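You operate a simulated robot arm through the tools that you are given. There is no shell and no other tool. Be economical: measure what you need, move in short steps, check, and stop when the job is done.

You are at the controls of a simulated two-armed robot. One attempt, no reset.

JOB
Empty the chalk jar into the kneader trough, then shut and latch the lid.
Fine: the jar goes back where it stood, its lid lies on the bench beside it; spill nothing. Set down upright: what you pick out.

Only the result counts: the job must be done as asked and must still hold three seconds after the hand-in. Knocking over, shifting, dropping, spilling or breaking anything else fails it. A push-on lid holds only when it is set on centred and level and pressed home; a screw cap is set on level and turned clockwise until tight.

ROBOT AND FRAMES
Two 7-joint arms with two-finger parallel grippers on one trunk, on a base that drives. Base frame: it is fixed to the floor where the robot stands at the start and does not move with it; the origin is under the middle of the robot, x ahead of it, y to its left, z up; the surface under the hand at the start is at about z = 0.8. Readings come in m, rad, newtons and seconds.
The left shoulder is at the start at [0.06, 0.189, 1.292], the right one opposite. With the tool pointing down near the work surface each hand reaches from about 0.1 to 0.58 m from the robot's upright axis, wherever it stands, measured 20 degrees to its own side. Places, roughly: blue dial [0.3, 0.5, 1]; brass knob [0.3, 0.1, 0.4]; green run button [0.3, 0.5, 0.8]; green wheel [0.3, 0, 0.8]; kneader end of the bin bench [0.5, -0.2, 0.8]; kneader latch [0.4, 0.1, 1]; kneader lid [0.7, 0.3, 1.1]; kneader switch [0.3, 0.5, 0.7]; steel trough [0.5, 0.3, 0.9]; teal lever [0.4, 0.5, 1.3]; white inch button [0.3, 0.4, 0.4]; yellow dial [0.3, 0.5, 0.9]. Payload 3.43 kg a hand.
The tool frame of a hand sits at the grasp point between the pads (the TCP): z along the fingers, y along the line on which they close. The tips reach 0.03 m beyond it. The gripper opens to 0.094 m. The fingers are 0.028 m wide and 0.01 m thick; the gripper's body (0.05 by 0.096 m) begins 0.055 m behind the TCP.
Orientation is that of the tool frame in the base frame, as a unit quaternion [x, y, z, w]. With the fingers straight down and closing along the base's y, the tool's x points along the base's -x, its y along +y and its z along -z.

CONTROLS
- The arms move only by the tool move_arm. It takes "left_plan", "right_plan" or both (then of equal length, played together; a hand with none holds still); each is a list of rows, each a list of 7 numbers: the shift along the base's x, y, z in units of 25 mm (1.0 is 25 mm), then the turn, a rotation vector about the base's x, y, z in units of 4 degrees (1.0 is 4 degrees), then the gripper command, from -1 (fully open) to 1 (shut), values between in proportion. In form: [[tx, ty, tz, wx, wy, wz, gripper], ...]. A call has 1 to 10 rows; each row shifts and turns the commanded pose from where the row before left it. A call with a number of a shift or a turn outside -1 to 1 is refused whole. Rows are played at 5 a second. More than 0.05 m and 0.15 rad between two rows, or a gripper value outside its range, and nothing of the call is played. A pose out of reach is approached as far as the arm can. The call stops where the force on the tool passes 50 N (or 10 N more than at its start, if that is more) or the arm is blocked; 0.2 s more then pass. Each finger travels about 0.153 m/s and halts on what it meets, pressing with about 38 N; the grip force reading is that of the motor and also rises with nothing between the fingers. The clock runs only during rows and for 0.2 s after the last one: add rows that do not move to give the fingers time. It gives the time, the measured TCP pose, the force on the tool (base axes), the opening and the grip force at its end, in the units of the frame above (readings bear some noise), with the torque about the TCP (base axes, N m) and any sound that the robot's microphone picked up.
- Cameras (640 x 400 px; columns grow to the right, rows downward): "scene" is now at [0.0023, 0.0034, 1.8238]; the picture's right is [0.04, -1.00, -0.00], its down [-0.89, -0.04, -0.45] and it looks along [0.45, 0.02, -0.89] (base axes); focal length 284 px, centre (320, 200). "left" rides on the left gripper at [0.076, -0.014, -0.103] in its tool frame; the picture's right is [0.18, 0.98, 0.00], its down [-0.75, 0.14, -0.64] and it looks along [-0.63, 0.12, 0.77] (tool axes); focal length 243 px, centre (320, 200). "right" rides on the right gripper at [0.076, 0.014, -0.102] in its tool frame; the picture's right is [-0.18, 0.98, 0.00], its down [-0.75, -0.14, -0.64] and it looks along [-0.63, -0.12, 0.77] (tool axes); focal length 243 px, centre (320, 200). There is no depth. A picture from a camera that has moved, and an enlarged one, comes with that camera's place and axes in the base frame and with its lens.
- camera(camera): a new picture of that camera. It takes no simulated time.
- raise_lower(by): slides the trunk up (or, below 0, down) by that many m; the arms and the scene camera ride with it, the base frame stays. It gives what a move gives, with no picture.
- roll_base(legs): drives the robot by 1 to 6 legs, each [ahead, left, turn to the left] in m, m and rad, along the robot's own axes; the way and the turn of a leg run together, so that a leg with both is an arc; at most 1.5 m and 3.142 rad a leg. The arms and the cameras ride along, it lands a little off, and it stops where it bumps. It gives what a move gives.
- pan_tilt(pan, tilt): turns the head with the scene camera to pan (to the left, within 1.501 rad either way) and tilt (down, from -0.506 to 1.204), counted from straight ahead of the robot. It gives what a move gives.
- inspect(camera, box): a new picture of the part [left, top, right, bottom] of that camera's present view, enlarged. It takes no simulated time.
- hand_in(): hands the job in; it is judged then, once.

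Go step by step. Nothing tells you exact positions but the pictures and the camera data: compare them with the known pose of the tool, close in by small moves and look again before you grip or let go. The budget is 120 turns and 100 pictures, counting those below and the enlarged ones. Unless the task says otherwise, let go and move clear before handing in, and close with one line.

The tools are called after "Emit:" as a command line: name --argument value ..., lists and objects as JSON in quotes. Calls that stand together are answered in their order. move_arm: Moves the arms, as the interface text tells. Its arguments: {"type":"object","properties":{"left_plan":{"type":"array"},"right_plan":{"type":"array"}},"required":[]} The other tools are called the same way: raise_lower (by) slides the trunk up or down; roll_base (legs) drives the base; pan_tilt (pan, tilt) turns the head that bears the scene camera; camera (camera) takes a picture; inspect (camera, box) takes an enlarged picture of a part of a camera's view; hand_in () hands the job in.

At the start:

```text
time: 0.0
left_tcp_pos: [0.3367, 0.0935, 1.333]
left_tcp_rot: [0.001, 1.0, 0.0, 0.0]
left_wrist_force: [-0.9, 0.1, 0.4]
left_moment: [-0.01, -0.01, -0.02]
left_gripper_width: 0.0939
left_grasp_force: 0.1
right_tcp_pos: [0.3502, -0.2193, 1.371]
right_tcp_rot: [0.0, 1.0, 0.0, 0.0]
right_wrist_force: [-0.1, -0.4, -1.0]
right_moment: [0.03, 0.0, -0.01]
right_gripper_width: 0.0941
right_grasp_force: 0.0
trunk travel left (down, up): [-0.964, 0.026]
robot x, y, heading: [-0.0001, 0.0003, 0.002]
head pan, tilt: [0.042, 1.101]
```

scene: 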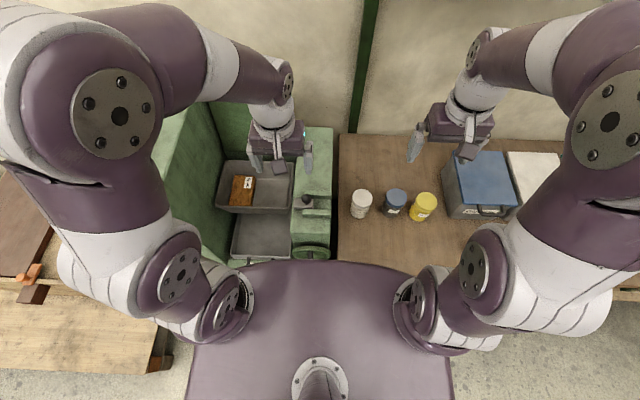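
right: 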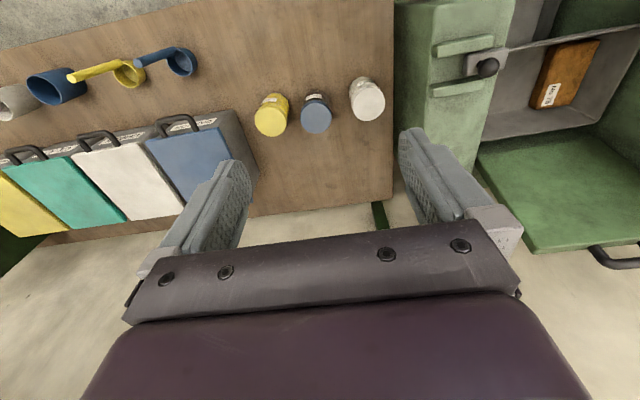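
left: 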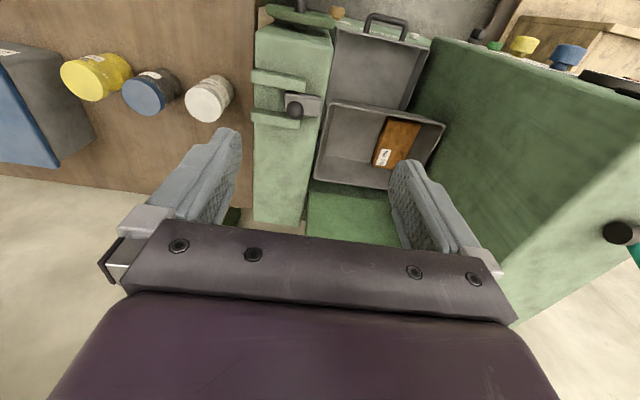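

I see three jars on the right bench and the kneader trough with a brown block lying in it. I'll enlarge the views to identify the chalk jar, the block, the lid and the latch.

Emit:
inspect --camera "scene" --box '[200, 120, 460, 280]'

Emit:
inspect --camera "right" --box '[240, 60, 400, 160]'

Emit:
inspect --camera "left" --box '[240, 0, 480, 150]'

```text
2.46 times, centred on (330, 200) of scene
camera zoom: at [0.0023, 0.0034, 1.8238], right [0.04, -1.0, 0.0], down [-0.89, -0.04, -0.45], along [0.45, 0.02, -0.89], focal length 698 px, centre (295, 200)
```

zoom: 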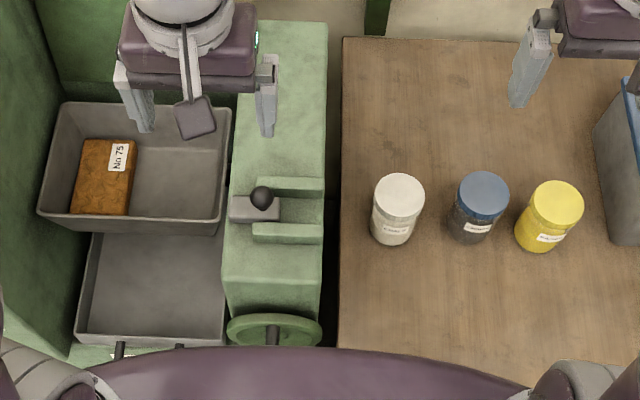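

```text
4.00 times, centred on (320, 110) of right
camera zoom: at [0.2744, -0.2052, 1.4746], right [0.18, 0.98, 0.0], down [0.75, -0.14, 0.64], along [0.63, -0.12, -0.77], focal length 970 px, centre (320, 560)
```

zoom: 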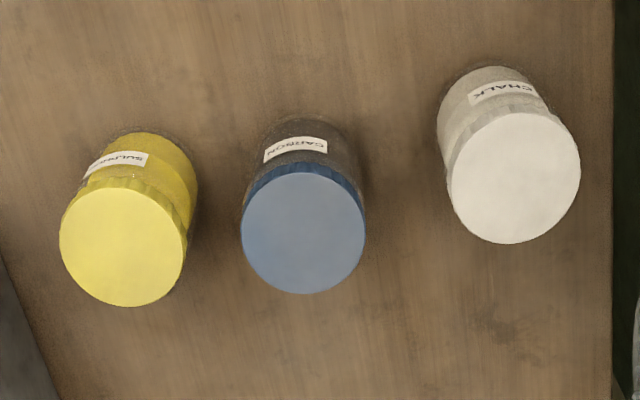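

```text
2.67 times, centred on (360, 75) of left
camera zoom: at [0.26, 0.08, 1.4354], right [-0.18, 0.98, 0.0], down [0.75, 0.14, 0.64], along [0.63, 0.12, -0.77], focal length 647 px, centre (213, 533)
```

zoom: 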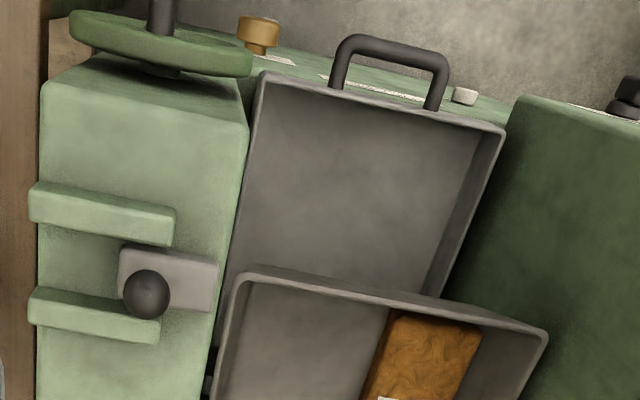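

The jars read sulphur, carbon and chalk, with chalk being the white jar nearest the kneader. I'll look around with the head to understand the kneader lid and the tray.

Emit:
pan_tilt --pan 0.4 --tilt 0.7

Emit:
camera --camera "scene"

```text
time: 0.9
left_tcp_pos: [0.3366, 0.0946, 1.3338]
left_tcp_rot: [0.0, 1.0, 0.0, 0.0]
left_wrist_force: [0.0, -0.5, -0.6]
left_moment: [-0.01, -0.03, 0.0]
left_gripper_width: 0.0941
left_grasp_force: 0.0
right_tcp_pos: [0.3501, -0.2187, 1.3709]
right_tcp_rot: [0.0, 1.0, 0.0, 0.0]
right_wrist_force: [-0.5, 1.4, -0.2]
right_moment: [0.03, 0.01, 0.0]
right_gripper_width: 0.094
right_grasp_force: 0.1
trunk travel left (down, up): [-0.964, 0.026]
robot x, y, heading: [-0.0025, -0.0007, 0.005]
head pan, tilt: [0.4, 0.7]
```

```text
93 pictures are left
camera scene: at [0.0175, 0.0337, 1.8539], right [0.39, -0.92, 0.0], down [-0.59, -0.25, -0.76], along [0.7, 0.3, -0.64], focal length 284 px, centre (320, 200)
```

scene: 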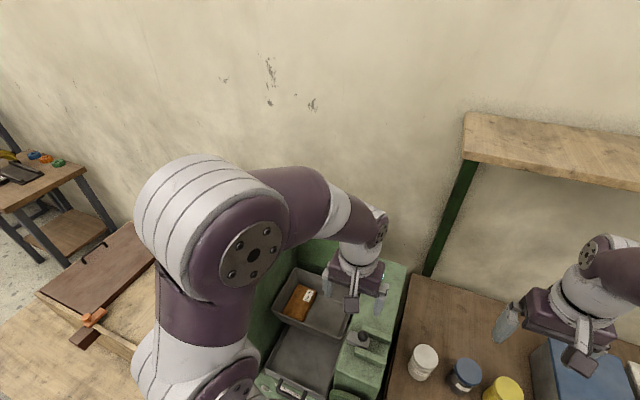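

The lid seems to stand upright behind the trough. I'll pull the left hand back and up, bring the right hand nearer to the jars, and look again.

Emit:
move_arm --left_plan '[[-1, 0, 1, 0, 0, 0, -1], [-1, 0, 1, 0, 0, 0, -1], [-1, 0, 1, 0, 0, 0, -1], [-1, 0, 1, 0, 0, 0, -1], [-1, 0, 1, 0, 0, 0, -1], [-1, 0, 0, 0, 0, 0, -1]]' --right_plan '[[-0.6, 0.2, -1, 0, 0, 0, -1], [-0.6, 0.2, -1, 0, 0, 0, -1], [-0.6, 0.2, -1, 0, 0, 0, -1], [-0.6, 0.2, -1, 0, 0, 0, -1], [-0.6, 0.2, -1, 0, 0, 0, -1], [0, 0, -1, 0, 0, 0, -1]]'

Emit:
camera --camera "right"

Emit:
camera --camera "scene"

Emit:
camera --camera "left"

```text
time: 2.3
left_tcp_pos: [0.2366, 0.0922, 1.3788]
left_tcp_rot: [0.001, 1.0, 0.0, 0.0]
left_wrist_force: [0.1, 0.7, -0.7]
left_moment: [0.0, -0.01, -0.01]
left_gripper_width: 0.0939
left_grasp_force: 0.1
left hand out of reach, approached as far as the arm can: row 2, 3, 4, 5
right_tcp_pos: [0.2757, -0.193, 1.2201]
right_tcp_rot: [-0.001, 1.0, 0.0, 0.0]
right_wrist_force: [0.1, 0.1, 0.0]
right_moment: [-0.01, 0.03, -0.03]
right_gripper_width: 0.0944
right_grasp_force: 0.0
trunk travel left (down, up): [-0.964, 0.026]
robot x, y, heading: [0.0002, -0.0005, -0.003]
head pan, tilt: [0.4, 0.7]
```

```text
92 pictures are left
camera right: at [0.1994, -0.1782, 1.3234], right [0.18, 0.98, 0.0], down [0.75, -0.14, 0.64], along [0.63, -0.12, -0.77], focal length 243 px, centre (320, 200)
```

right: 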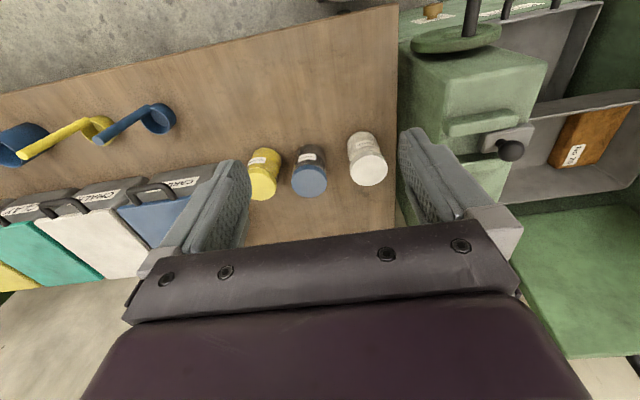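

```text
91 pictures are left
camera scene: at [0.0176, 0.0341, 1.854], right [0.39, -0.92, 0.0], down [-0.59, -0.25, -0.76], along [0.7, 0.3, -0.64], focal length 284 px, centre (320, 200)
```

scene: 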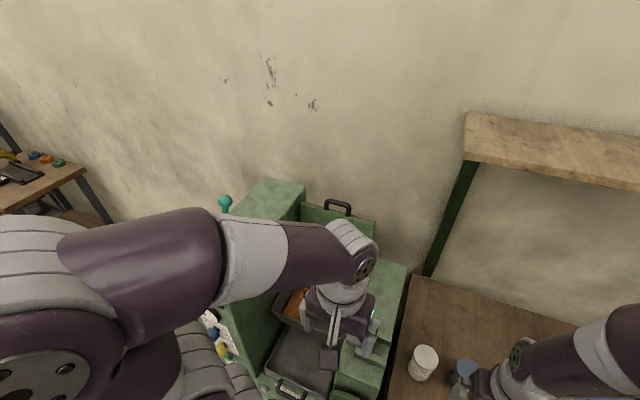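

```text
90 pictures are left
camera left: at [0.1593, 0.0789, 1.4807], right [-0.18, 0.98, 0.0], down [0.75, 0.14, 0.64], along [0.63, 0.12, -0.77], focal length 243 px, centre (320, 200)
```

left: 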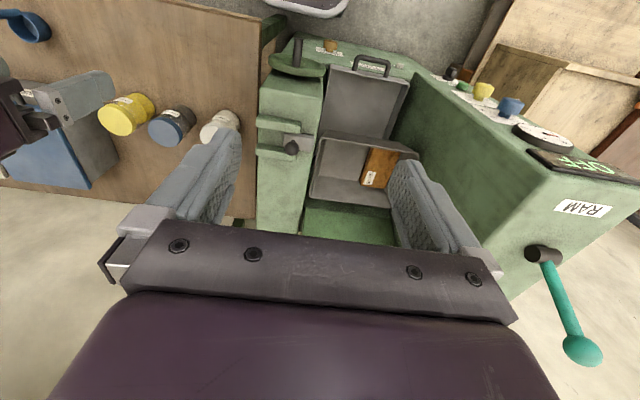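

Now the layout is clear: a green lid with a black handle stands open behind the trough, and the latch slider sits on the right-hand block. I'll enlarge the block, the latch and the jars.

Emit:
inspect --camera "left" --box '[240, 30, 432, 150]'

Emit:
inspect --camera "left" --box '[300, 130, 428, 210]'

Emit:
inspect --camera "right" --box '[400, 50, 640, 200]'

Emit:
inspect --camera "right" --box '[330, 120, 410, 200]'

```text
3.33 times, centred on (336, 90) of left
camera zoom: at [0.1593, 0.0789, 1.4807], right [-0.18, 0.98, 0.0], down [0.75, 0.14, 0.64], along [0.63, 0.12, -0.77], focal length 809 px, centre (267, 567)
```

zoom: 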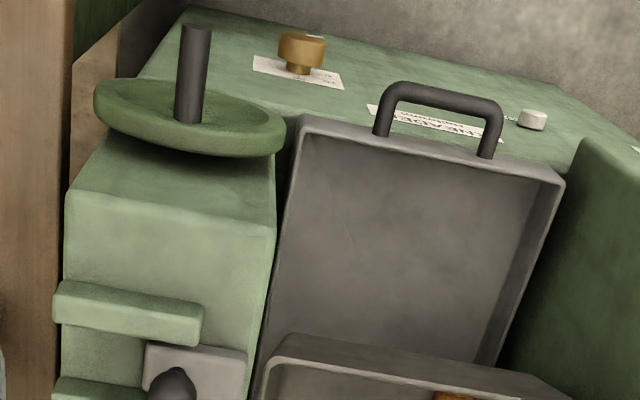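

```text
5.00 times, centred on (364, 170) of left
camera zoom: at [0.1593, 0.0789, 1.4807], right [-0.18, 0.98, 0.0], down [0.75, 0.14, 0.64], along [0.63, 0.12, -0.77], focal length 1213 px, centre (100, 350)
```

zoom: 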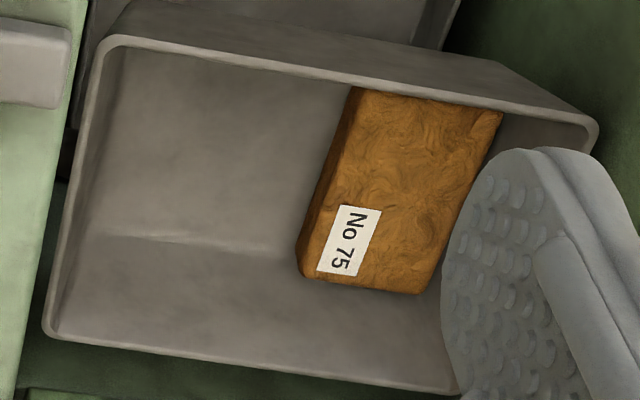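

```text
2.67 times, centred on (520, 125) of right
camera zoom: at [0.1994, -0.1782, 1.3234], right [0.18, 0.98, 0.0], down [0.75, -0.14, 0.64], along [0.63, -0.12, -0.77], focal length 647 px, centre (-213, 400)
```

zoom: 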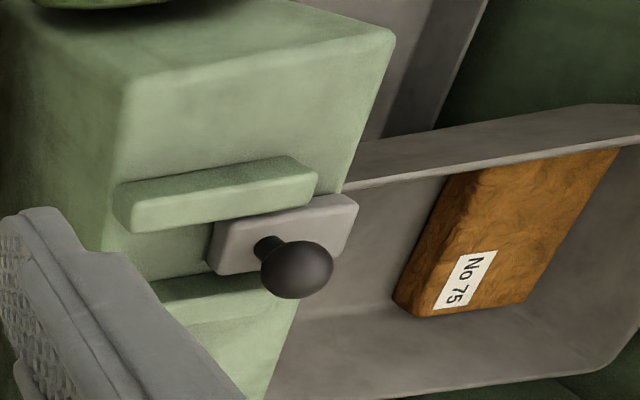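

```text
5.00 times, centred on (370, 160) of right
camera zoom: at [0.1994, -0.1782, 1.3234], right [0.18, 0.98, 0.0], down [0.75, -0.14, 0.64], along [0.63, -0.12, -0.77], focal length 1213 px, centre (70, 400)
```

zoom: 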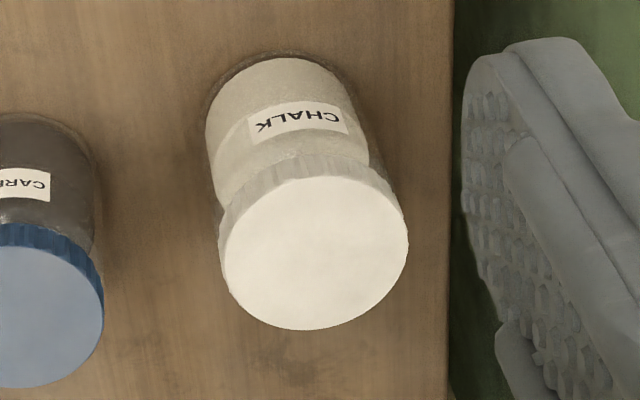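

The jar caps are ribbed screw caps, and the No 75 block is the batch already in the trough, so it stays there. The chalk jar is at about [0.47, -0.13]. I'll shift the robot 0.2 m to the right so both arms can reach it.

Emit:
roll_base --legs '[[0, -0.2, 0]]'

Emit:
pan_tilt --pan 0.0 --tilt 0.9

Emit:
camera --camera "scene"

Emit:
camera --camera "left"

```text
time: 3.8
left_tcp_pos: [0.2351, -0.0978, 1.379]
left_tcp_rot: [-0.001, 1.0, -0.002, 0.0]
left_wrist_force: [0.6, -0.5, 0.7]
left_moment: [-0.06, -0.02, 0.01]
left_gripper_width: 0.0942
left_grasp_force: 0.1
right_tcp_pos: [0.2759, -0.3824, 1.2202]
right_tcp_rot: [0.0, 1.0, -0.001, 0.0]
right_wrist_force: [-0.3, -0.2, -0.7]
right_moment: [-0.01, -0.02, 0.01]
right_gripper_width: 0.094
right_grasp_force: 0.1
trunk travel left (down, up): [-0.964, 0.026]
robot x, y, heading: [-0.0004, -0.1936, 0.002]
head pan, tilt: [0.4, 0.7]
```

```text
time: 4.7
left_tcp_pos: [0.2358, -0.1031, 1.3786]
left_tcp_rot: [-0.002, 1.0, 0.001, 0.0]
left_wrist_force: [0.9, -0.3, 0.1]
left_moment: [0.06, 0.03, 0.01]
left_gripper_width: 0.0941
left_grasp_force: 0.0
right_tcp_pos: [0.2762, -0.3881, 1.2209]
right_tcp_rot: [0.0, 1.0, 0.001, 0.001]
right_wrist_force: [0.4, -0.2, -0.7]
right_moment: [0.0, 0.02, -0.02]
right_gripper_width: 0.0941
right_grasp_force: 0.0
trunk travel left (down, up): [-0.964, 0.026]
robot x, y, heading: [0.0012, -0.196, 0.003]
head pan, tilt: [0.0, 0.901]
```

```text
85 pictures are left
camera scene: at [0.0149, -0.1959, 1.8378], right [0.0, -1.0, 0.0], down [-0.78, 0.0, -0.62], along [0.62, 0.0, -0.78], focal length 284 px, centre (320, 200)
```

scene: 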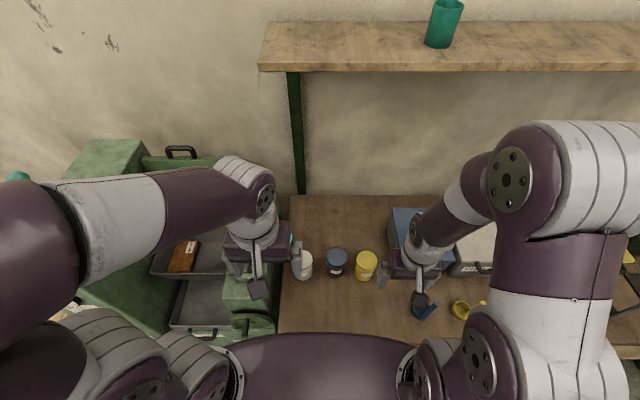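

```text
84 pictures are left
camera left: at [0.1593, -0.1173, 1.4808], right [-0.19, 0.98, 0.0], down [0.75, 0.14, 0.64], along [0.63, 0.12, -0.77], focal length 243 px, centre (320, 200)
```

left: 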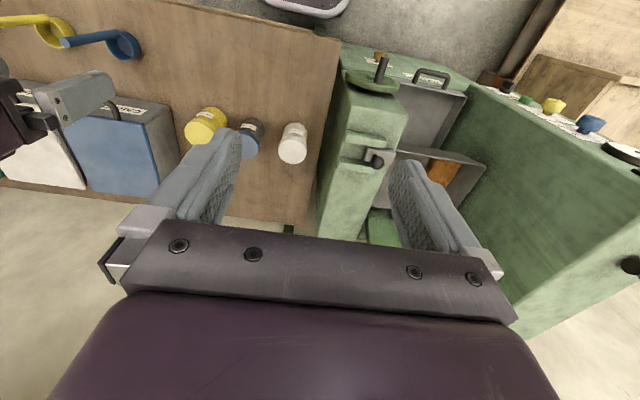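

The robot is now at y = -0.196. I'll enlarge the jar in the left view to fix its position and heights before grasping.

Emit:
inspect --camera "left" --box '[240, 110, 336, 170]'

Emit:
inspect --camera "scene" --box '[280, 230, 376, 290]'

```text
6.67 times, centred on (288, 140) of left
camera zoom: at [0.1593, -0.1173, 1.4808], right [-0.19, 0.98, 0.0], down [0.75, 0.14, 0.64], along [0.63, 0.12, -0.77], focal length 1618 px, centre (533, 600)
```

zoom: 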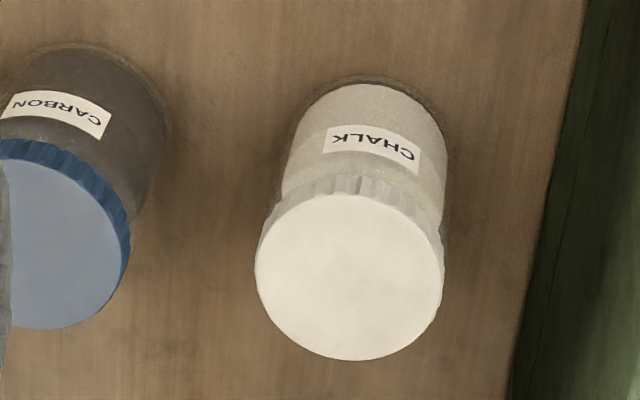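

```text
6.67 times, centred on (328, 260) of scene
camera zoom: at [0.0149, -0.1959, 1.8378], right [0.0, -1.0, 0.0], down [-0.78, 0.0, -0.62], along [0.62, 0.0, -0.78], focal length 1890 px, centre (267, -200)
```

zoom: 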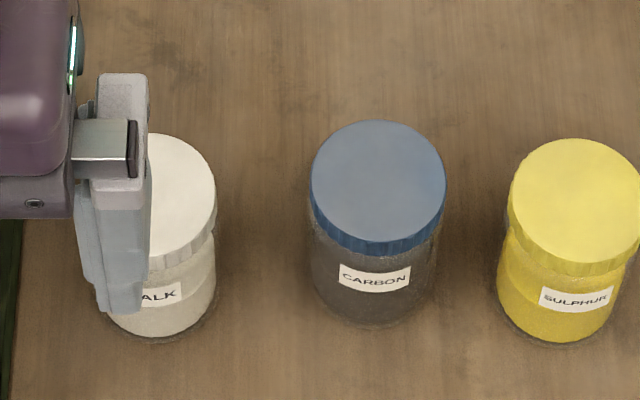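

The chalk jar's axis is at about (0.474, -0.129), it is about 0.12 m tall and the cap is 72 mm wide. I'll swing the left hand aside and bring the right hand above the jar, pitched 60° forward.

Emit:
move_arm --left_plan '[[0.3, 0.8, 0, 0, 0, 0, -1], [0.3, 0.8, 0, 0, 0, 0, -1], [0.3, 0.8, 0, 0, 0, 0, -1], [0.3, 0.8, 0, 0, 0, 0, -1], [0.3, 0.8, 0, 0, 0, 0, -1], [0.3, 0.8, 0, 0, 0, 0, -1], [0.3, 0.8, 0, 0, 0, 0, -1], [0.3, 0.8, 0, 0, 0, 0, -1], [0, 0, 0, 0, 0, 0, -1], [0, 0, 0, 0, 0, 0, -1]]' --right_plan '[[0.6, 1, 0, 0, -1, 0, -1], [0.6, 1, 0, 0, -1, 0, -1], [0.6, 1, 0, 0, -1, 0, -1], [0.6, 1, 0, 0, -1, 0, -1], [0.6, 1, 0, 0, -1, 0, -1], [0.6, 1, 0, 0, -1, 0, -1], [0.6, 1, 0, 0, -1, 0, -1], [0.6, 1, 0, 0, -1, 0, -1], [0.6, 1, 0, 0, -1, 0, -1], [0.6, 1, 0, 0, -1, 0, -1]]'

Emit:
move_arm --right_plan '[[0.4, 0, -1, 0, -1, 0, -1], [0.4, 0, -1, 0, -1, 0, -1], [0.4, 0, -1, 0, -1, 0, -1], [0.4, 0, -1, 0, -1, 0, -1], [0, 0, -1, 0, -1, 0, -1], [0, 0, -1, 0, 0, 0, -1], [0, 0, 0, 0, 0, 0, -1]]'

Emit:
camera --camera "right"

Emit:
camera --camera "scene"

```text
time: 6.9
left_tcp_pos: [0.2948, 0.0582, 1.3789]
left_tcp_rot: [-0.001, 1.0, -0.001, 0.0]
left_wrist_force: [0.8, 0.5, -0.9]
left_moment: [0.0, 0.02, 0.01]
left_gripper_width: 0.0939
left_grasp_force: 0.1
right_tcp_pos: [0.4285, -0.1339, 1.2203]
right_tcp_rot: [0.0, 0.939, -0.001, 0.343]
right_wrist_force: [-0.4, 0.3, 0.1]
right_moment: [0.02, 0.0, 0.0]
right_gripper_width: 0.094
right_grasp_force: 0.0
trunk travel left (down, up): [-0.964, 0.026]
robot x, y, heading: [0.0012, -0.1965, -0.001]
head pan, tilt: [0.0, 0.901]
```

```text
time: 8.5
left_tcp_pos: [0.2936, 0.0583, 1.3811]
left_tcp_rot: [-0.001, 1.0, 0.0, 0.0]
left_wrist_force: [0.3, 0.1, 0.1]
left_moment: [-0.02, -0.06, 0.0]
left_gripper_width: 0.094
left_grasp_force: 0.1
right_tcp_pos: [0.465, -0.1354, 1.0724]
right_tcp_rot: [0.0, 0.866, 0.0, 0.5]
right_wrist_force: [-0.7, -0.9, 0.7]
right_moment: [0.0, -0.01, 0.01]
right_gripper_width: 0.0939
right_grasp_force: 0.0
trunk travel left (down, up): [-0.964, 0.026]
robot x, y, heading: [-0.0002, -0.1966, 0.001]
head pan, tilt: [0.0, 0.901]
```

```text
81 pictures are left
camera right: at [0.3379, -0.1218, 1.0588], right [0.09, 0.98, 0.16], down [-0.18, -0.14, 0.97], along [0.98, -0.12, 0.16], focal length 243 px, centre (320, 200)
```

right: 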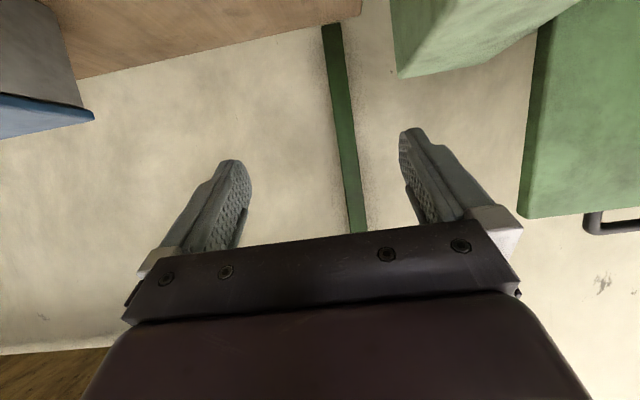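

```text
80 pictures are left
camera scene: at [0.0147, -0.1942, 1.8378], right [0.0, -1.0, 0.0], down [-0.78, 0.0, -0.62], along [0.62, 0.0, -0.78], focal length 284 px, centre (320, 200)
```

scene: 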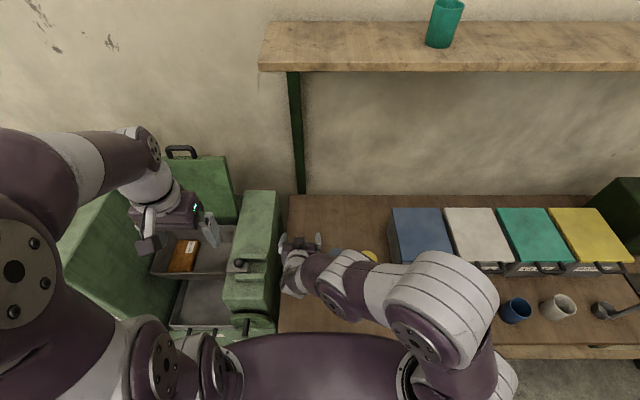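

The hand is pitched and above the jar. I'll lower it 0.1 m, adjust y slightly, and check alignment and elbow clearance.

Emit:
move_arm --right_plan '[[0, 0.2, -1, 0, 0, 0, -1], [0, 0, -1, 0, 0, 0, -1], [0, 0, -1, 0, 0, 0, -1], [0, 0, -1, 0, 0, 0, -1], [0, 0, 0, 0, 0, 0, -1]]'

Emit:
camera --camera "right"

Emit:
camera --camera "scene"

Emit:
camera --camera "left"

```text
time: 9.9
left_tcp_pos: [0.2925, 0.0579, 1.38]
left_tcp_rot: [0.0, 1.0, 0.0, 0.001]
left_wrist_force: [0.5, -0.2, -0.6]
left_moment: [-0.02, 0.02, 0.0]
left_gripper_width: 0.0939
left_grasp_force: 0.0
right_tcp_pos: [0.499, -0.0997, 1.032]
right_tcp_rot: [0.023, 0.843, 0.04, 0.535]
right_wrist_force: [0.1, -0.7, 0.5]
right_moment: [-0.02, -0.03, 0.01]
right_gripper_width: 0.094
right_grasp_force: 0.1
trunk travel left (down, up): [-0.964, 0.026]
robot x, y, heading: [0.002, -0.194, 0.005]
head pan, tilt: [0.0, 0.901]
stopped in row 5 (right hand): the arm was blocked; the commanded pose is now the measured one
```

```text
79 pictures are left
camera right: at [0.3734, -0.0824, 1.0085], right [0.08, 0.96, 0.26], down [-0.26, -0.23, 0.94], along [0.96, -0.14, 0.23], focal length 243 px, centre (320, 200)
```

right: 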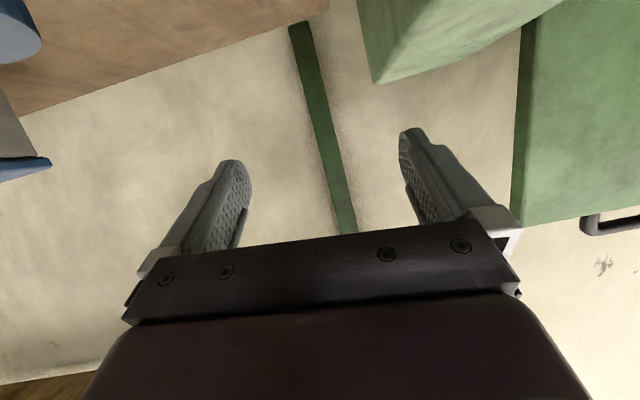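

```text
78 pictures are left
camera scene: at [0.0144, -0.1944, 1.8378], right [0.0, -1.0, 0.0], down [-0.78, 0.0, -0.62], along [0.62, 0.0, -0.78], focal length 284 px, centre (320, 200)
```

scene: 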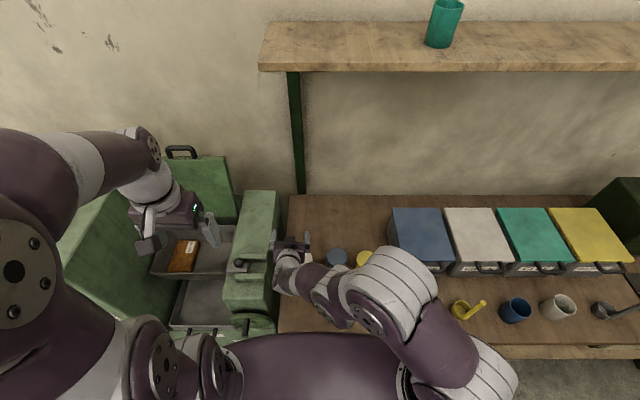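

```text
77 pictures are left
camera left: at [0.2167, 0.0439, 1.4813], right [-0.19, 0.98, 0.0], down [0.75, 0.14, 0.64], along [0.63, 0.12, -0.77], focal length 243 px, centre (320, 200)
```

left: 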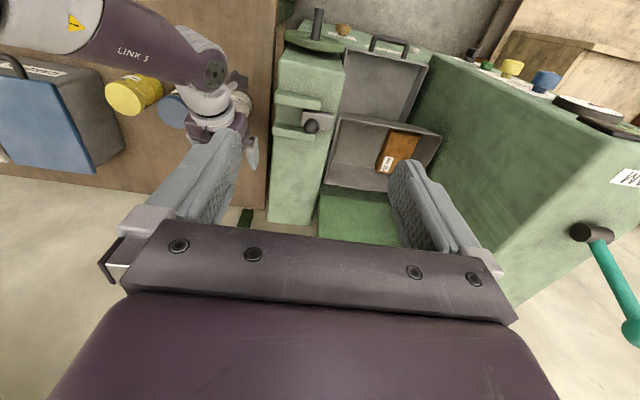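

The folded arm was blocked, probably against the trunk. I'll raise it again and back the base off so the arm works more extended.

Emit:
move_arm --right_plan '[[0, 0, 1, 0, 0, 0, -1], [0, 0, 1, 0, 0, 0, -1], [0, 0, 1, 0, 0, 0, -1], [0, 0, 1, 0, 0, 0, -1], [0, 0, 1, 0, 0, 0, -1]]'

Emit:
roll_base --legs '[[-0.25, 0, 0]]'

Emit:
camera --camera "scene"

```text
time: 11.1
left_tcp_pos: [0.2927, 0.0592, 1.3794]
left_tcp_rot: [-0.001, 1.0, 0.0, 0.001]
left_wrist_force: [0.7, 0.3, 0.0]
left_moment: [0.0, -0.03, 0.01]
left_gripper_width: 0.0941
left_grasp_force: 0.1
right_tcp_pos: [0.4957, -0.099, 1.155]
right_tcp_rot: [0.023, 0.844, 0.039, 0.535]
right_wrist_force: [-0.3, 0.8, 0.4]
right_moment: [-0.02, 0.02, 0.02]
right_gripper_width: 0.0941
right_grasp_force: 0.1
trunk travel left (down, up): [-0.964, 0.026]
robot x, y, heading: [-0.0006, -0.1973, 0.005]
head pan, tilt: [0.0, 0.901]
```

```text
time: 12.9
left_tcp_pos: [0.044, 0.0566, 1.378]
left_tcp_rot: [0.002, 1.0, 0.0, -0.002]
left_wrist_force: [0.6, 0.8, 0.4]
left_moment: [0.03, -0.01, -0.04]
left_gripper_width: 0.094
left_grasp_force: 0.0
right_tcp_pos: [0.2451, -0.1014, 1.1538]
right_tcp_rot: [0.026, 0.844, 0.037, 0.534]
right_wrist_force: [0.8, -0.3, 0.1]
right_moment: [0.02, -0.02, 0.0]
right_gripper_width: 0.0937
right_grasp_force: 0.0
trunk travel left (down, up): [-0.964, 0.026]
robot x, y, heading: [-0.2573, -0.1934, -0.006]
head pan, tilt: [0.0, 0.901]
```

```text
76 pictures are left
camera scene: at [-0.2365, -0.1932, 1.8378], right [-0.01, -1.0, 0.0], down [-0.78, 0.0, -0.62], along [0.62, 0.0, -0.78], focal length 284 px, centre (320, 200)
```

scene: 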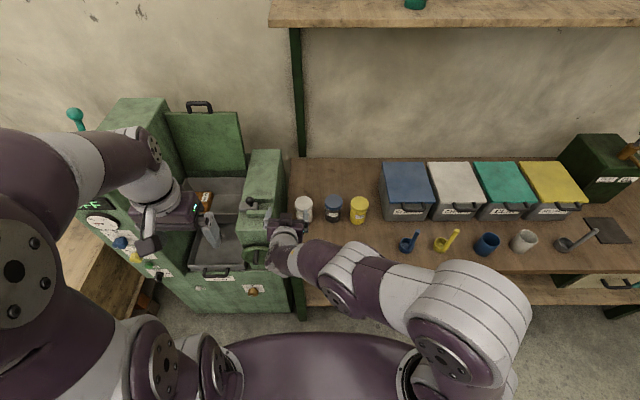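

Nothing was disturbed and the view is clear. Now I'll extend the right hand above the chalk jar, restoring the orientation.

Emit:
move_arm --right_plan '[[0.884, -0.12, -0.3, -0.65, 0.58, 0.05, -1], [0.884, -0.12, -0.5, -0.64, 0.57, 0.06, -1], [0.884, -0.12, -0.5, 0, 0, 0, -1], [0.884, -0.12, -0.5, 0, 0, 0, -1], [0.884, -0.12, -0.5, 0, 0, 0, -1], [0.884, -0.12, -0.5, 0, 0, 0, -1], [0.884, -0.12, -0.5, 0, 0, 0, -1], [0.884, -0.12, -0.5, 0, 0, 0, -1], [0.884, -0.12, -0.5, 0, 0, 0, -1], [0.884, -0.12, -0.5, 0, 0, 0, -1]]'

Emit:
camera --camera "scene"

Emit:
camera --camera "right"

```text
time: 15.2
left_tcp_pos: [0.0419, 0.0563, 1.379]
left_tcp_rot: [0.003, 1.0, 0.0, 0.0]
left_wrist_force: [-0.4, 0.2, -0.2]
left_moment: [-0.01, 0.02, 0.02]
left_gripper_width: 0.0941
left_grasp_force: 0.0
right_tcp_pos: [0.4601, -0.1279, 1.0434]
right_tcp_rot: [-0.001, 0.864, 0.002, 0.504]
right_wrist_force: [-0.2, 0.7, 0.2]
right_moment: [-0.02, -0.01, 0.01]
right_gripper_width: 0.0939
right_grasp_force: 0.0
right hand out of reach, approached as far as the arm can: row 10
trunk travel left (down, up): [-0.964, 0.026]
robot x, y, heading: [-0.2531, -0.1966, -0.003]
head pan, tilt: [0.0, 0.901]
```

```text
75 pictures are left
camera scene: at [-0.2385, -0.1935, 1.8379], right [-0.01, -1.0, 0.0], down [-0.78, 0.0, -0.62], along [0.62, 0.0, -0.78], focal length 284 px, centre (320, 200)
```

scene: 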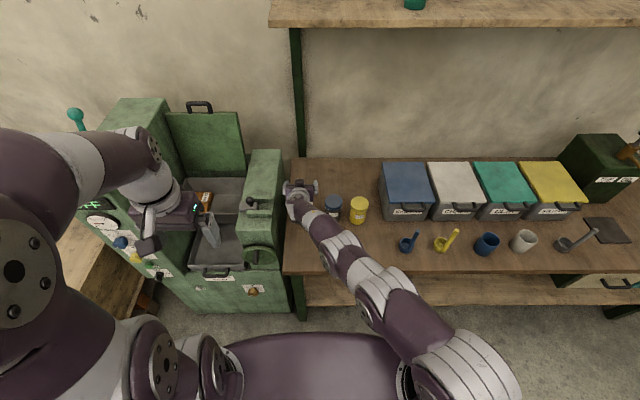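

```text
74 pictures are left
camera right: at [0.3341, -0.1148, 1.0298], right [0.09, 0.98, 0.16], down [-0.19, -0.14, 0.97], along [0.98, -0.11, 0.17], focal length 243 px, centre (320, 200)
```

right: 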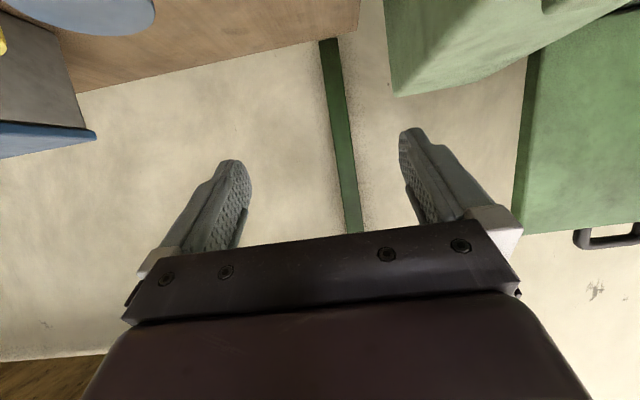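

That is right at the reach limit. I'll draw the hand back 0.1 m and drive forward by the same amount; the trunk can then provide the vertical descent.

Emit:
move_arm --right_plan '[[-1, 0, 0, 0, 0, 0, -1], [-1, 0, 0, 0, 0, 0, -1], [-1, 0, 0, 0, 0, 0, -1], [-1, 0, 0, 0, 0, 0, -1]]'

Emit:
roll_base --legs '[[0.1, 0, 0]]'

Emit:
inspect --camera "scene" --box '[240, 140, 400, 240]'

```text
time: 16.1
left_tcp_pos: [0.0411, 0.0567, 1.3796]
left_tcp_rot: [0.003, 1.0, 0.0, 0.001]
left_wrist_force: [0.1, -0.2, 0.4]
left_moment: [0.02, 0.0, -0.01]
left_gripper_width: 0.0938
left_grasp_force: 0.1
right_tcp_pos: [0.356, -0.1317, 1.0394]
right_tcp_rot: [0.0, 0.865, 0.0, 0.502]
right_wrist_force: [-1.0, 0.5, -0.5]
right_moment: [0.02, -0.01, 0.0]
right_gripper_width: 0.0942
right_grasp_force: 0.2
trunk travel left (down, up): [-0.964, 0.026]
robot x, y, heading: [-0.255, -0.197, -0.006]
head pan, tilt: [0.0, 0.901]
```

```text
time: 17.3
left_tcp_pos: [0.1374, 0.056, 1.3796]
left_tcp_rot: [0.004, 1.0, 0.0, 0.001]
left_wrist_force: [-0.2, -0.4, 0.5]
left_moment: [0.0, 0.02, -0.01]
left_gripper_width: 0.0943
left_grasp_force: 0.2
right_tcp_pos: [0.4529, -0.1315, 1.0406]
right_tcp_rot: [0.001, 0.865, -0.001, 0.503]
right_wrist_force: [0.3, 0.7, -0.3]
right_moment: [-0.04, 0.0, 0.01]
right_gripper_width: 0.0942
right_grasp_force: 0.0
trunk travel left (down, up): [-0.964, 0.026]
robot x, y, heading: [-0.1569, -0.1954, -0.006]
head pan, tilt: [0.0, 0.901]
```

```text
4.00 times, centred on (320, 190) of scene
camera zoom: at [-0.145, -0.194, 1.8379], right [-0.01, -1.0, 0.0], down [-0.78, 0.01, -0.62], along [0.62, 0.0, -0.78], focal length 1134 px, centre (320, 240)
```

zoom: 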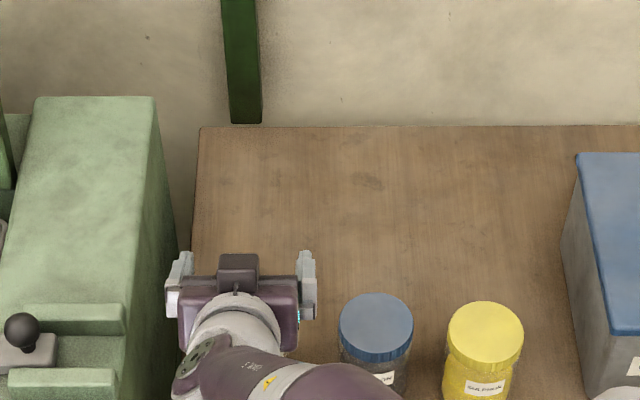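

The hand is just behind and above the jar. I'll fine-adjust it, descend partway with the trunk, and check the straddle with the left camera.

Emit:
move_arm --right_plan '[[0.5, 0.1, 0, 0, 0, 0, -1], [0, 0, 0, 0, 0, 0, -1]]'

Emit:
raise_lower --by -0.08

Emit:
camera --camera "left"

Emit:
camera --camera "right"

```text
time: 17.9
left_tcp_pos: [0.1386, 0.0558, 1.3803]
left_tcp_rot: [0.004, 1.0, 0.0, 0.001]
left_wrist_force: [-0.1, -0.1, -0.6]
left_moment: [0.0, -0.01, 0.02]
left_gripper_width: 0.0939
left_grasp_force: 0.0
right_tcp_pos: [0.4657, -0.1309, 1.0402]
right_tcp_rot: [0.001, 0.865, -0.001, 0.501]
right_wrist_force: [-0.6, -0.8, -0.1]
right_moment: [-0.01, -0.01, 0.0]
right_gripper_width: 0.094
right_grasp_force: 0.0
trunk travel left (down, up): [-0.964, 0.026]
robot x, y, heading: [-0.1526, -0.1967, -0.011]
head pan, tilt: [0.0, 0.901]
```

```text
time: 19.1
left_tcp_pos: [0.1407, 0.0564, 1.2997]
left_tcp_rot: [0.004, 1.0, 0.0, 0.0]
left_wrist_force: [0.3, 0.0, -0.2]
left_moment: [-0.02, -0.01, -0.01]
left_gripper_width: 0.0939
left_grasp_force: 0.0
right_tcp_pos: [0.4673, -0.1301, 0.96]
right_tcp_rot: [0.0, 0.865, 0.0, 0.502]
right_wrist_force: [1.4, 0.0, 0.5]
right_moment: [0.0, -0.05, -0.01]
right_gripper_width: 0.0941
right_grasp_force: 0.1
trunk travel left (down, up): [-0.884, 0.106]
robot x, y, heading: [-0.1527, -0.1943, -0.007]
head pan, tilt: [0.0, 0.901]
```

```text
72 pictures are left
camera left: at [0.0635, 0.0425, 1.4013], right [-0.18, 0.98, 0.0], down [0.75, 0.14, 0.64], along [0.63, 0.11, -0.77], focal length 243 px, centre (320, 200)
```

left: 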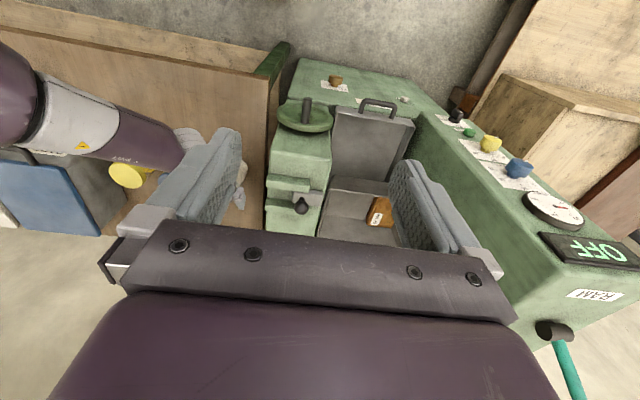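

```text
71 pictures are left
camera right: at [0.3407, -0.1165, 0.9456], right [0.09, 0.98, 0.16], down [-0.18, -0.14, 0.97], along [0.98, -0.12, 0.17], focal length 243 px, centre (320, 200)
```

right: 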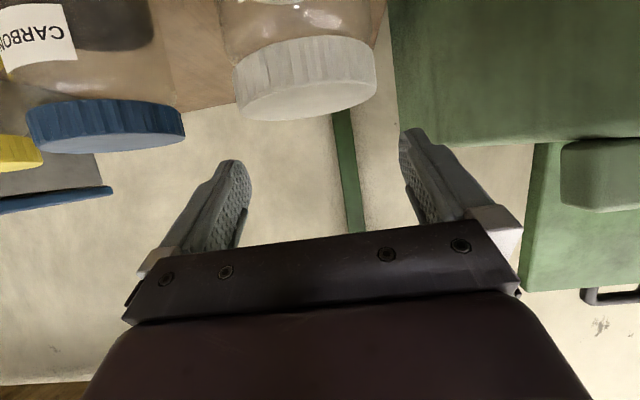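

The jar is centred between the fingers (y about -0.131). I'll descend the remaining 0.1 m.

Emit:
raise_lower --by -0.102

Emit:
camera --camera "right"

```text
time: 20.4
left_tcp_pos: [0.1406, 0.0554, 1.1967]
left_tcp_rot: [0.004, 1.0, 0.0, 0.0]
left_wrist_force: [0.4, -0.2, -0.1]
left_moment: [-0.03, 0.04, -0.01]
left_gripper_width: 0.094
left_grasp_force: 0.0
right_tcp_pos: [0.4669, -0.1317, 0.858]
right_tcp_rot: [0.001, 0.865, -0.001, 0.502]
right_wrist_force: [-0.5, 0.0, -0.4]
right_moment: [0.01, 0.0, -0.01]
right_gripper_width: 0.0938
right_grasp_force: 0.1
trunk travel left (down, up): [-0.782, 0.208]
robot x, y, heading: [-0.157, -0.1956, -0.006]
head pan, tilt: [0.0, 0.901]
```

```text
70 pictures are left
camera right: at [0.3409, -0.1165, 0.8435], right [0.09, 0.98, 0.16], down [-0.18, -0.14, 0.97], along [0.98, -0.12, 0.17], focal length 243 px, centre (320, 200)
```

right: 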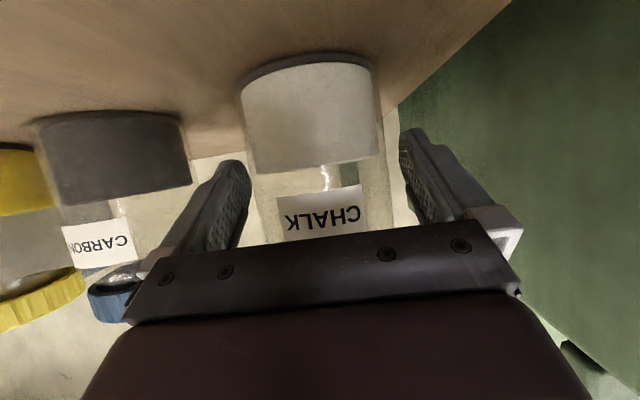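

The fingers straddle the glass, which is about half full of chalk. I'll nudge +3 mm in y and close the grip.

Emit:
move_arm --right_plan '[[0, 0.12, 0, 0, 0, 0, -1], [0, 0, 0, 0, 0, 0, -0.3], [0, 0, 0, 0, 0, 0, 0.2], [0, 0, 0, 0, 0, 0, 0.6], [0, 0, 0, 0, 0, 0, 0.8], [0, 0, 0, 0, 0, 0, 0.8]]'

Emit:
camera --camera "right"

```text
time: 21.8
left_tcp_pos: [0.1392, 0.0563, 1.1986]
left_tcp_rot: [0.004, 1.0, 0.0, 0.0]
left_wrist_force: [0.3, 0.0, 0.5]
left_moment: [0.02, -0.02, -0.02]
left_gripper_width: 0.0942
left_grasp_force: 0.0
right_tcp_pos: [0.467, -0.1262, 0.8576]
right_tcp_rot: [0.0, 0.866, 0.0, 0.501]
right_wrist_force: [-0.3, -1.2, -0.1]
right_moment: [0.01, 0.0, -0.01]
right_gripper_width: 0.0783
right_grasp_force: 38.3
trunk travel left (down, up): [-0.782, 0.208]
robot x, y, heading: [-0.1579, -0.1953, -0.008]
head pan, tilt: [0.0, 0.901]
```

```text
69 pictures are left
camera right: at [0.3413, -0.1138, 0.8432], right [0.09, 0.98, 0.16], down [-0.18, -0.14, 0.97], along [0.98, -0.12, 0.17], focal length 243 px, centre (320, 200)
```

right: 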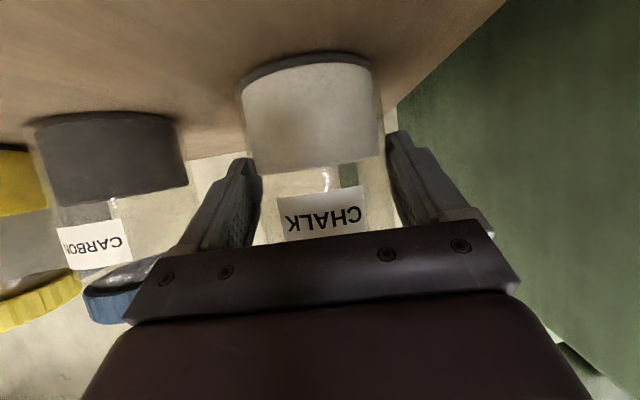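

The jar is gripped (glass 78 mm wide, grip pose TCP 0.467, -0.126, 0.858). I'll lift with the trunk and check the load.

Emit:
raise_lower --by 0.2

Emit:
move_arm --left_plan '[[1, -0.4, 0, 0, 0, 0, -1], [1, -0.4, 0, 0, 0, 0, -1], [1, -0.4, 0, 0, 0, 0, -1], [1, -0.4, 0, 0, 0, 0, -1]]' --right_plan '[[-1, 0, 0, 0, 0, 0, 0.8], [-1, 0, 0, 0, 0, 0, 0.8], [-1, 0, 0, 0, 0, 0, 0.8], [-1, 0, 0, 0, 0, 0, 0.8]]'

Emit:
camera --camera "left"

Emit:
camera --camera "scene"

```text
time: 24.0
left_tcp_pos: [0.1406, 0.0548, 1.3968]
left_tcp_rot: [0.004, 1.0, 0.0, 0.0]
left_wrist_force: [-0.2, 0.8, -0.1]
left_moment: [-0.01, -0.02, 0.02]
left_gripper_width: 0.0939
left_grasp_force: 0.1
right_tcp_pos: [0.4678, -0.1263, 1.057]
right_tcp_rot: [0.0, 0.865, -0.001, 0.501]
right_wrist_force: [-0.3, -0.4, -2.3]
right_moment: [-0.01, 0.03, 0.02]
right_gripper_width: 0.0782
right_grasp_force: 37.7
trunk travel left (down, up): [-0.982, 0.008]
robot x, y, heading: [-0.154, -0.1917, -0.004]
head pan, tilt: [0.0, 0.901]
```

```text
time: 25.0
left_tcp_pos: [0.2393, 0.0107, 1.3858]
left_tcp_rot: [0.003, 1.0, 0.0, 0.0]
left_wrist_force: [0.4, -0.2, 0.6]
left_moment: [0.01, 0.01, -0.03]
left_gripper_width: 0.094
left_grasp_force: 0.0
left hand out of reach, approached as far as the arm can: row 3, 4
right_tcp_pos: [0.3671, -0.1279, 1.0569]
right_tcp_rot: [0.0, 0.866, -0.001, 0.501]
right_wrist_force: [-0.1, -0.5, -2.0]
right_moment: [0.0, 0.02, 0.01]
right_gripper_width: 0.0781
right_grasp_force: 38.1
trunk travel left (down, up): [-0.982, 0.008]
robot x, y, heading: [-0.1496, -0.1956, -0.001]
head pan, tilt: [0.0, 0.901]
```

```text
68 pictures are left
camera left: at [0.1637, -0.0028, 1.4877], right [-0.18, 0.98, 0.0], down [0.75, 0.14, 0.64], along [0.63, 0.11, -0.77], focal length 243 px, centre (320, 200)
```

left: 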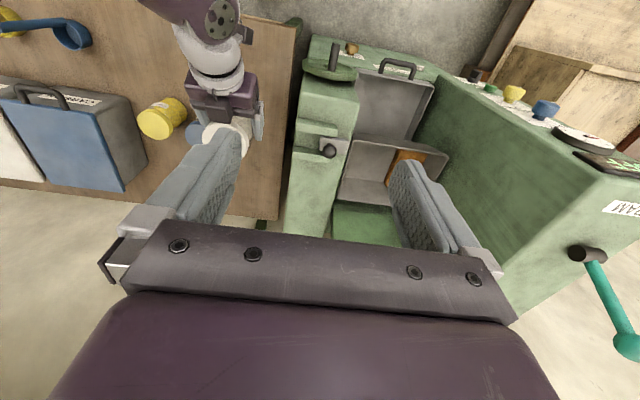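

```text
67 pictures are left
camera scene: at [-0.1396, -0.1944, 1.8558], right [-0.01, -1.0, 0.0], down [-0.78, 0.01, -0.62], along [0.62, 0.0, -0.78], focal length 284 px, centre (320, 200)
```

scene: 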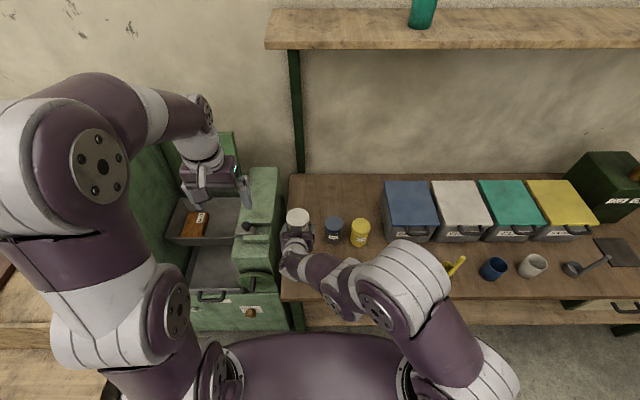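

The jar is lifted (about 0.2 kg) with its cap top at z about 1.12. I'll bring the left hand above the cap, yawed clockwise, ready for unscrewing strokes.

Emit:
move_arm --left_plan '[[0.55, -0.556, -0.54, 0, 0, -1, -1], [0.55, -0.556, -0.54, 0, 0, -1, -1], [0.55, -0.556, -0.54, 0, 0, -1, -1], [0.55, -0.556, -0.54, 0, 0, -1, -1], [0.55, -0.556, -0.54, 0, 0, -1, -1], [0.55, -0.556, -0.54, 0, 0, -1, -1], [0.55, -0.556, -0.54, 0, 0, -1, -1], [0.55, -0.556, -0.54, 0, 0, -1, -1], [0.55, -0.556, -0.54, 0, 0, -1, -1], [0.55, -0.556, -0.54, 0, 0, -1, -1]]'

Emit:
camera --camera "left"

Emit:
inspect --camera "scene" --box '[240, 160, 400, 260]'

```text
time: 27.2
left_tcp_pos: [0.3767, -0.1253, 1.2502]
left_tcp_rot: [0.346, 0.938, 0.0, -0.001]
left_wrist_force: [0.7, 0.2, 0.7]
left_moment: [0.0, 0.02, -0.02]
left_gripper_width: 0.094
left_grasp_force: 0.2
right_tcp_pos: [0.3691, -0.1278, 1.0551]
right_tcp_rot: [0.001, 0.866, -0.001, 0.501]
right_wrist_force: [0.5, 0.5, -2.6]
right_moment: [-0.03, 0.07, 0.04]
right_gripper_width: 0.0782
right_grasp_force: 38.4
trunk travel left (down, up): [-0.982, 0.008]
robot x, y, heading: [-0.1535, -0.1962, -0.008]
head pan, tilt: [0.0, 0.901]
```

```text
66 pictures are left
camera left: at [0.3095, -0.0859, 1.3525], right [0.5, 0.87, 0.0], down [0.67, -0.38, 0.64], along [0.56, -0.32, -0.77], focal length 243 px, centre (320, 200)
```

left: 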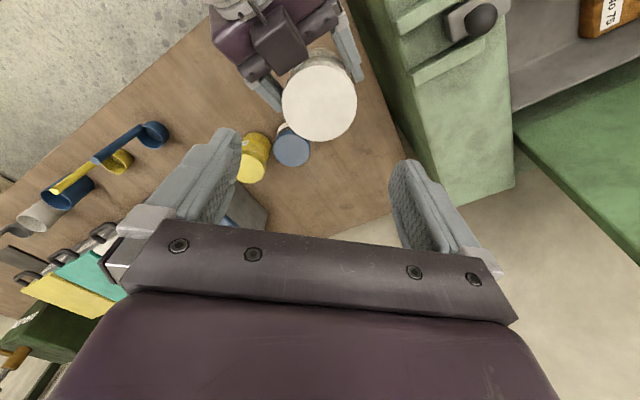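

```text
4.00 times, centred on (320, 210) of scene
camera zoom: at [-0.1387, -0.1946, 1.8558], right [-0.01, -1.0, 0.0], down [-0.78, 0.01, -0.62], along [0.62, 0.0, -0.78], focal length 1134 px, centre (320, 160)
```

zoom: 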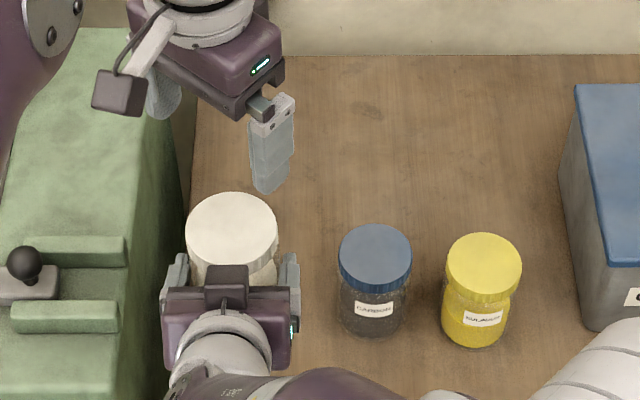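

A small housing sits on top of the right gripper near the cap. I'll check its clearance before lowering the left hand.

Emit:
inspect --camera "left" --box '[200, 0, 392, 150]'

```text
2.67 times, centred on (296, 75) of left
camera zoom: at [0.3095, -0.0859, 1.3525], right [0.5, 0.87, 0.0], down [0.67, -0.38, 0.64], along [0.56, -0.32, -0.77], focal length 647 px, centre (384, 533)
```

zoom: 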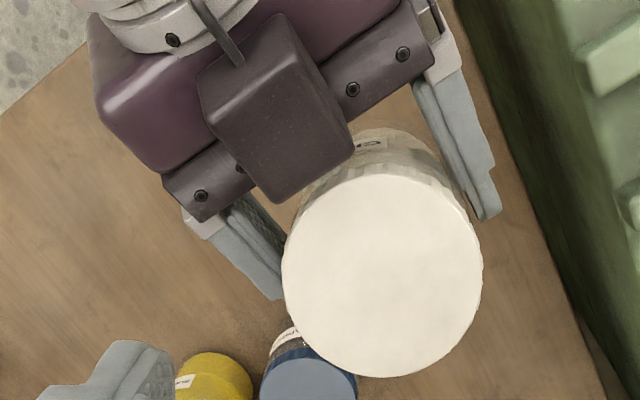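

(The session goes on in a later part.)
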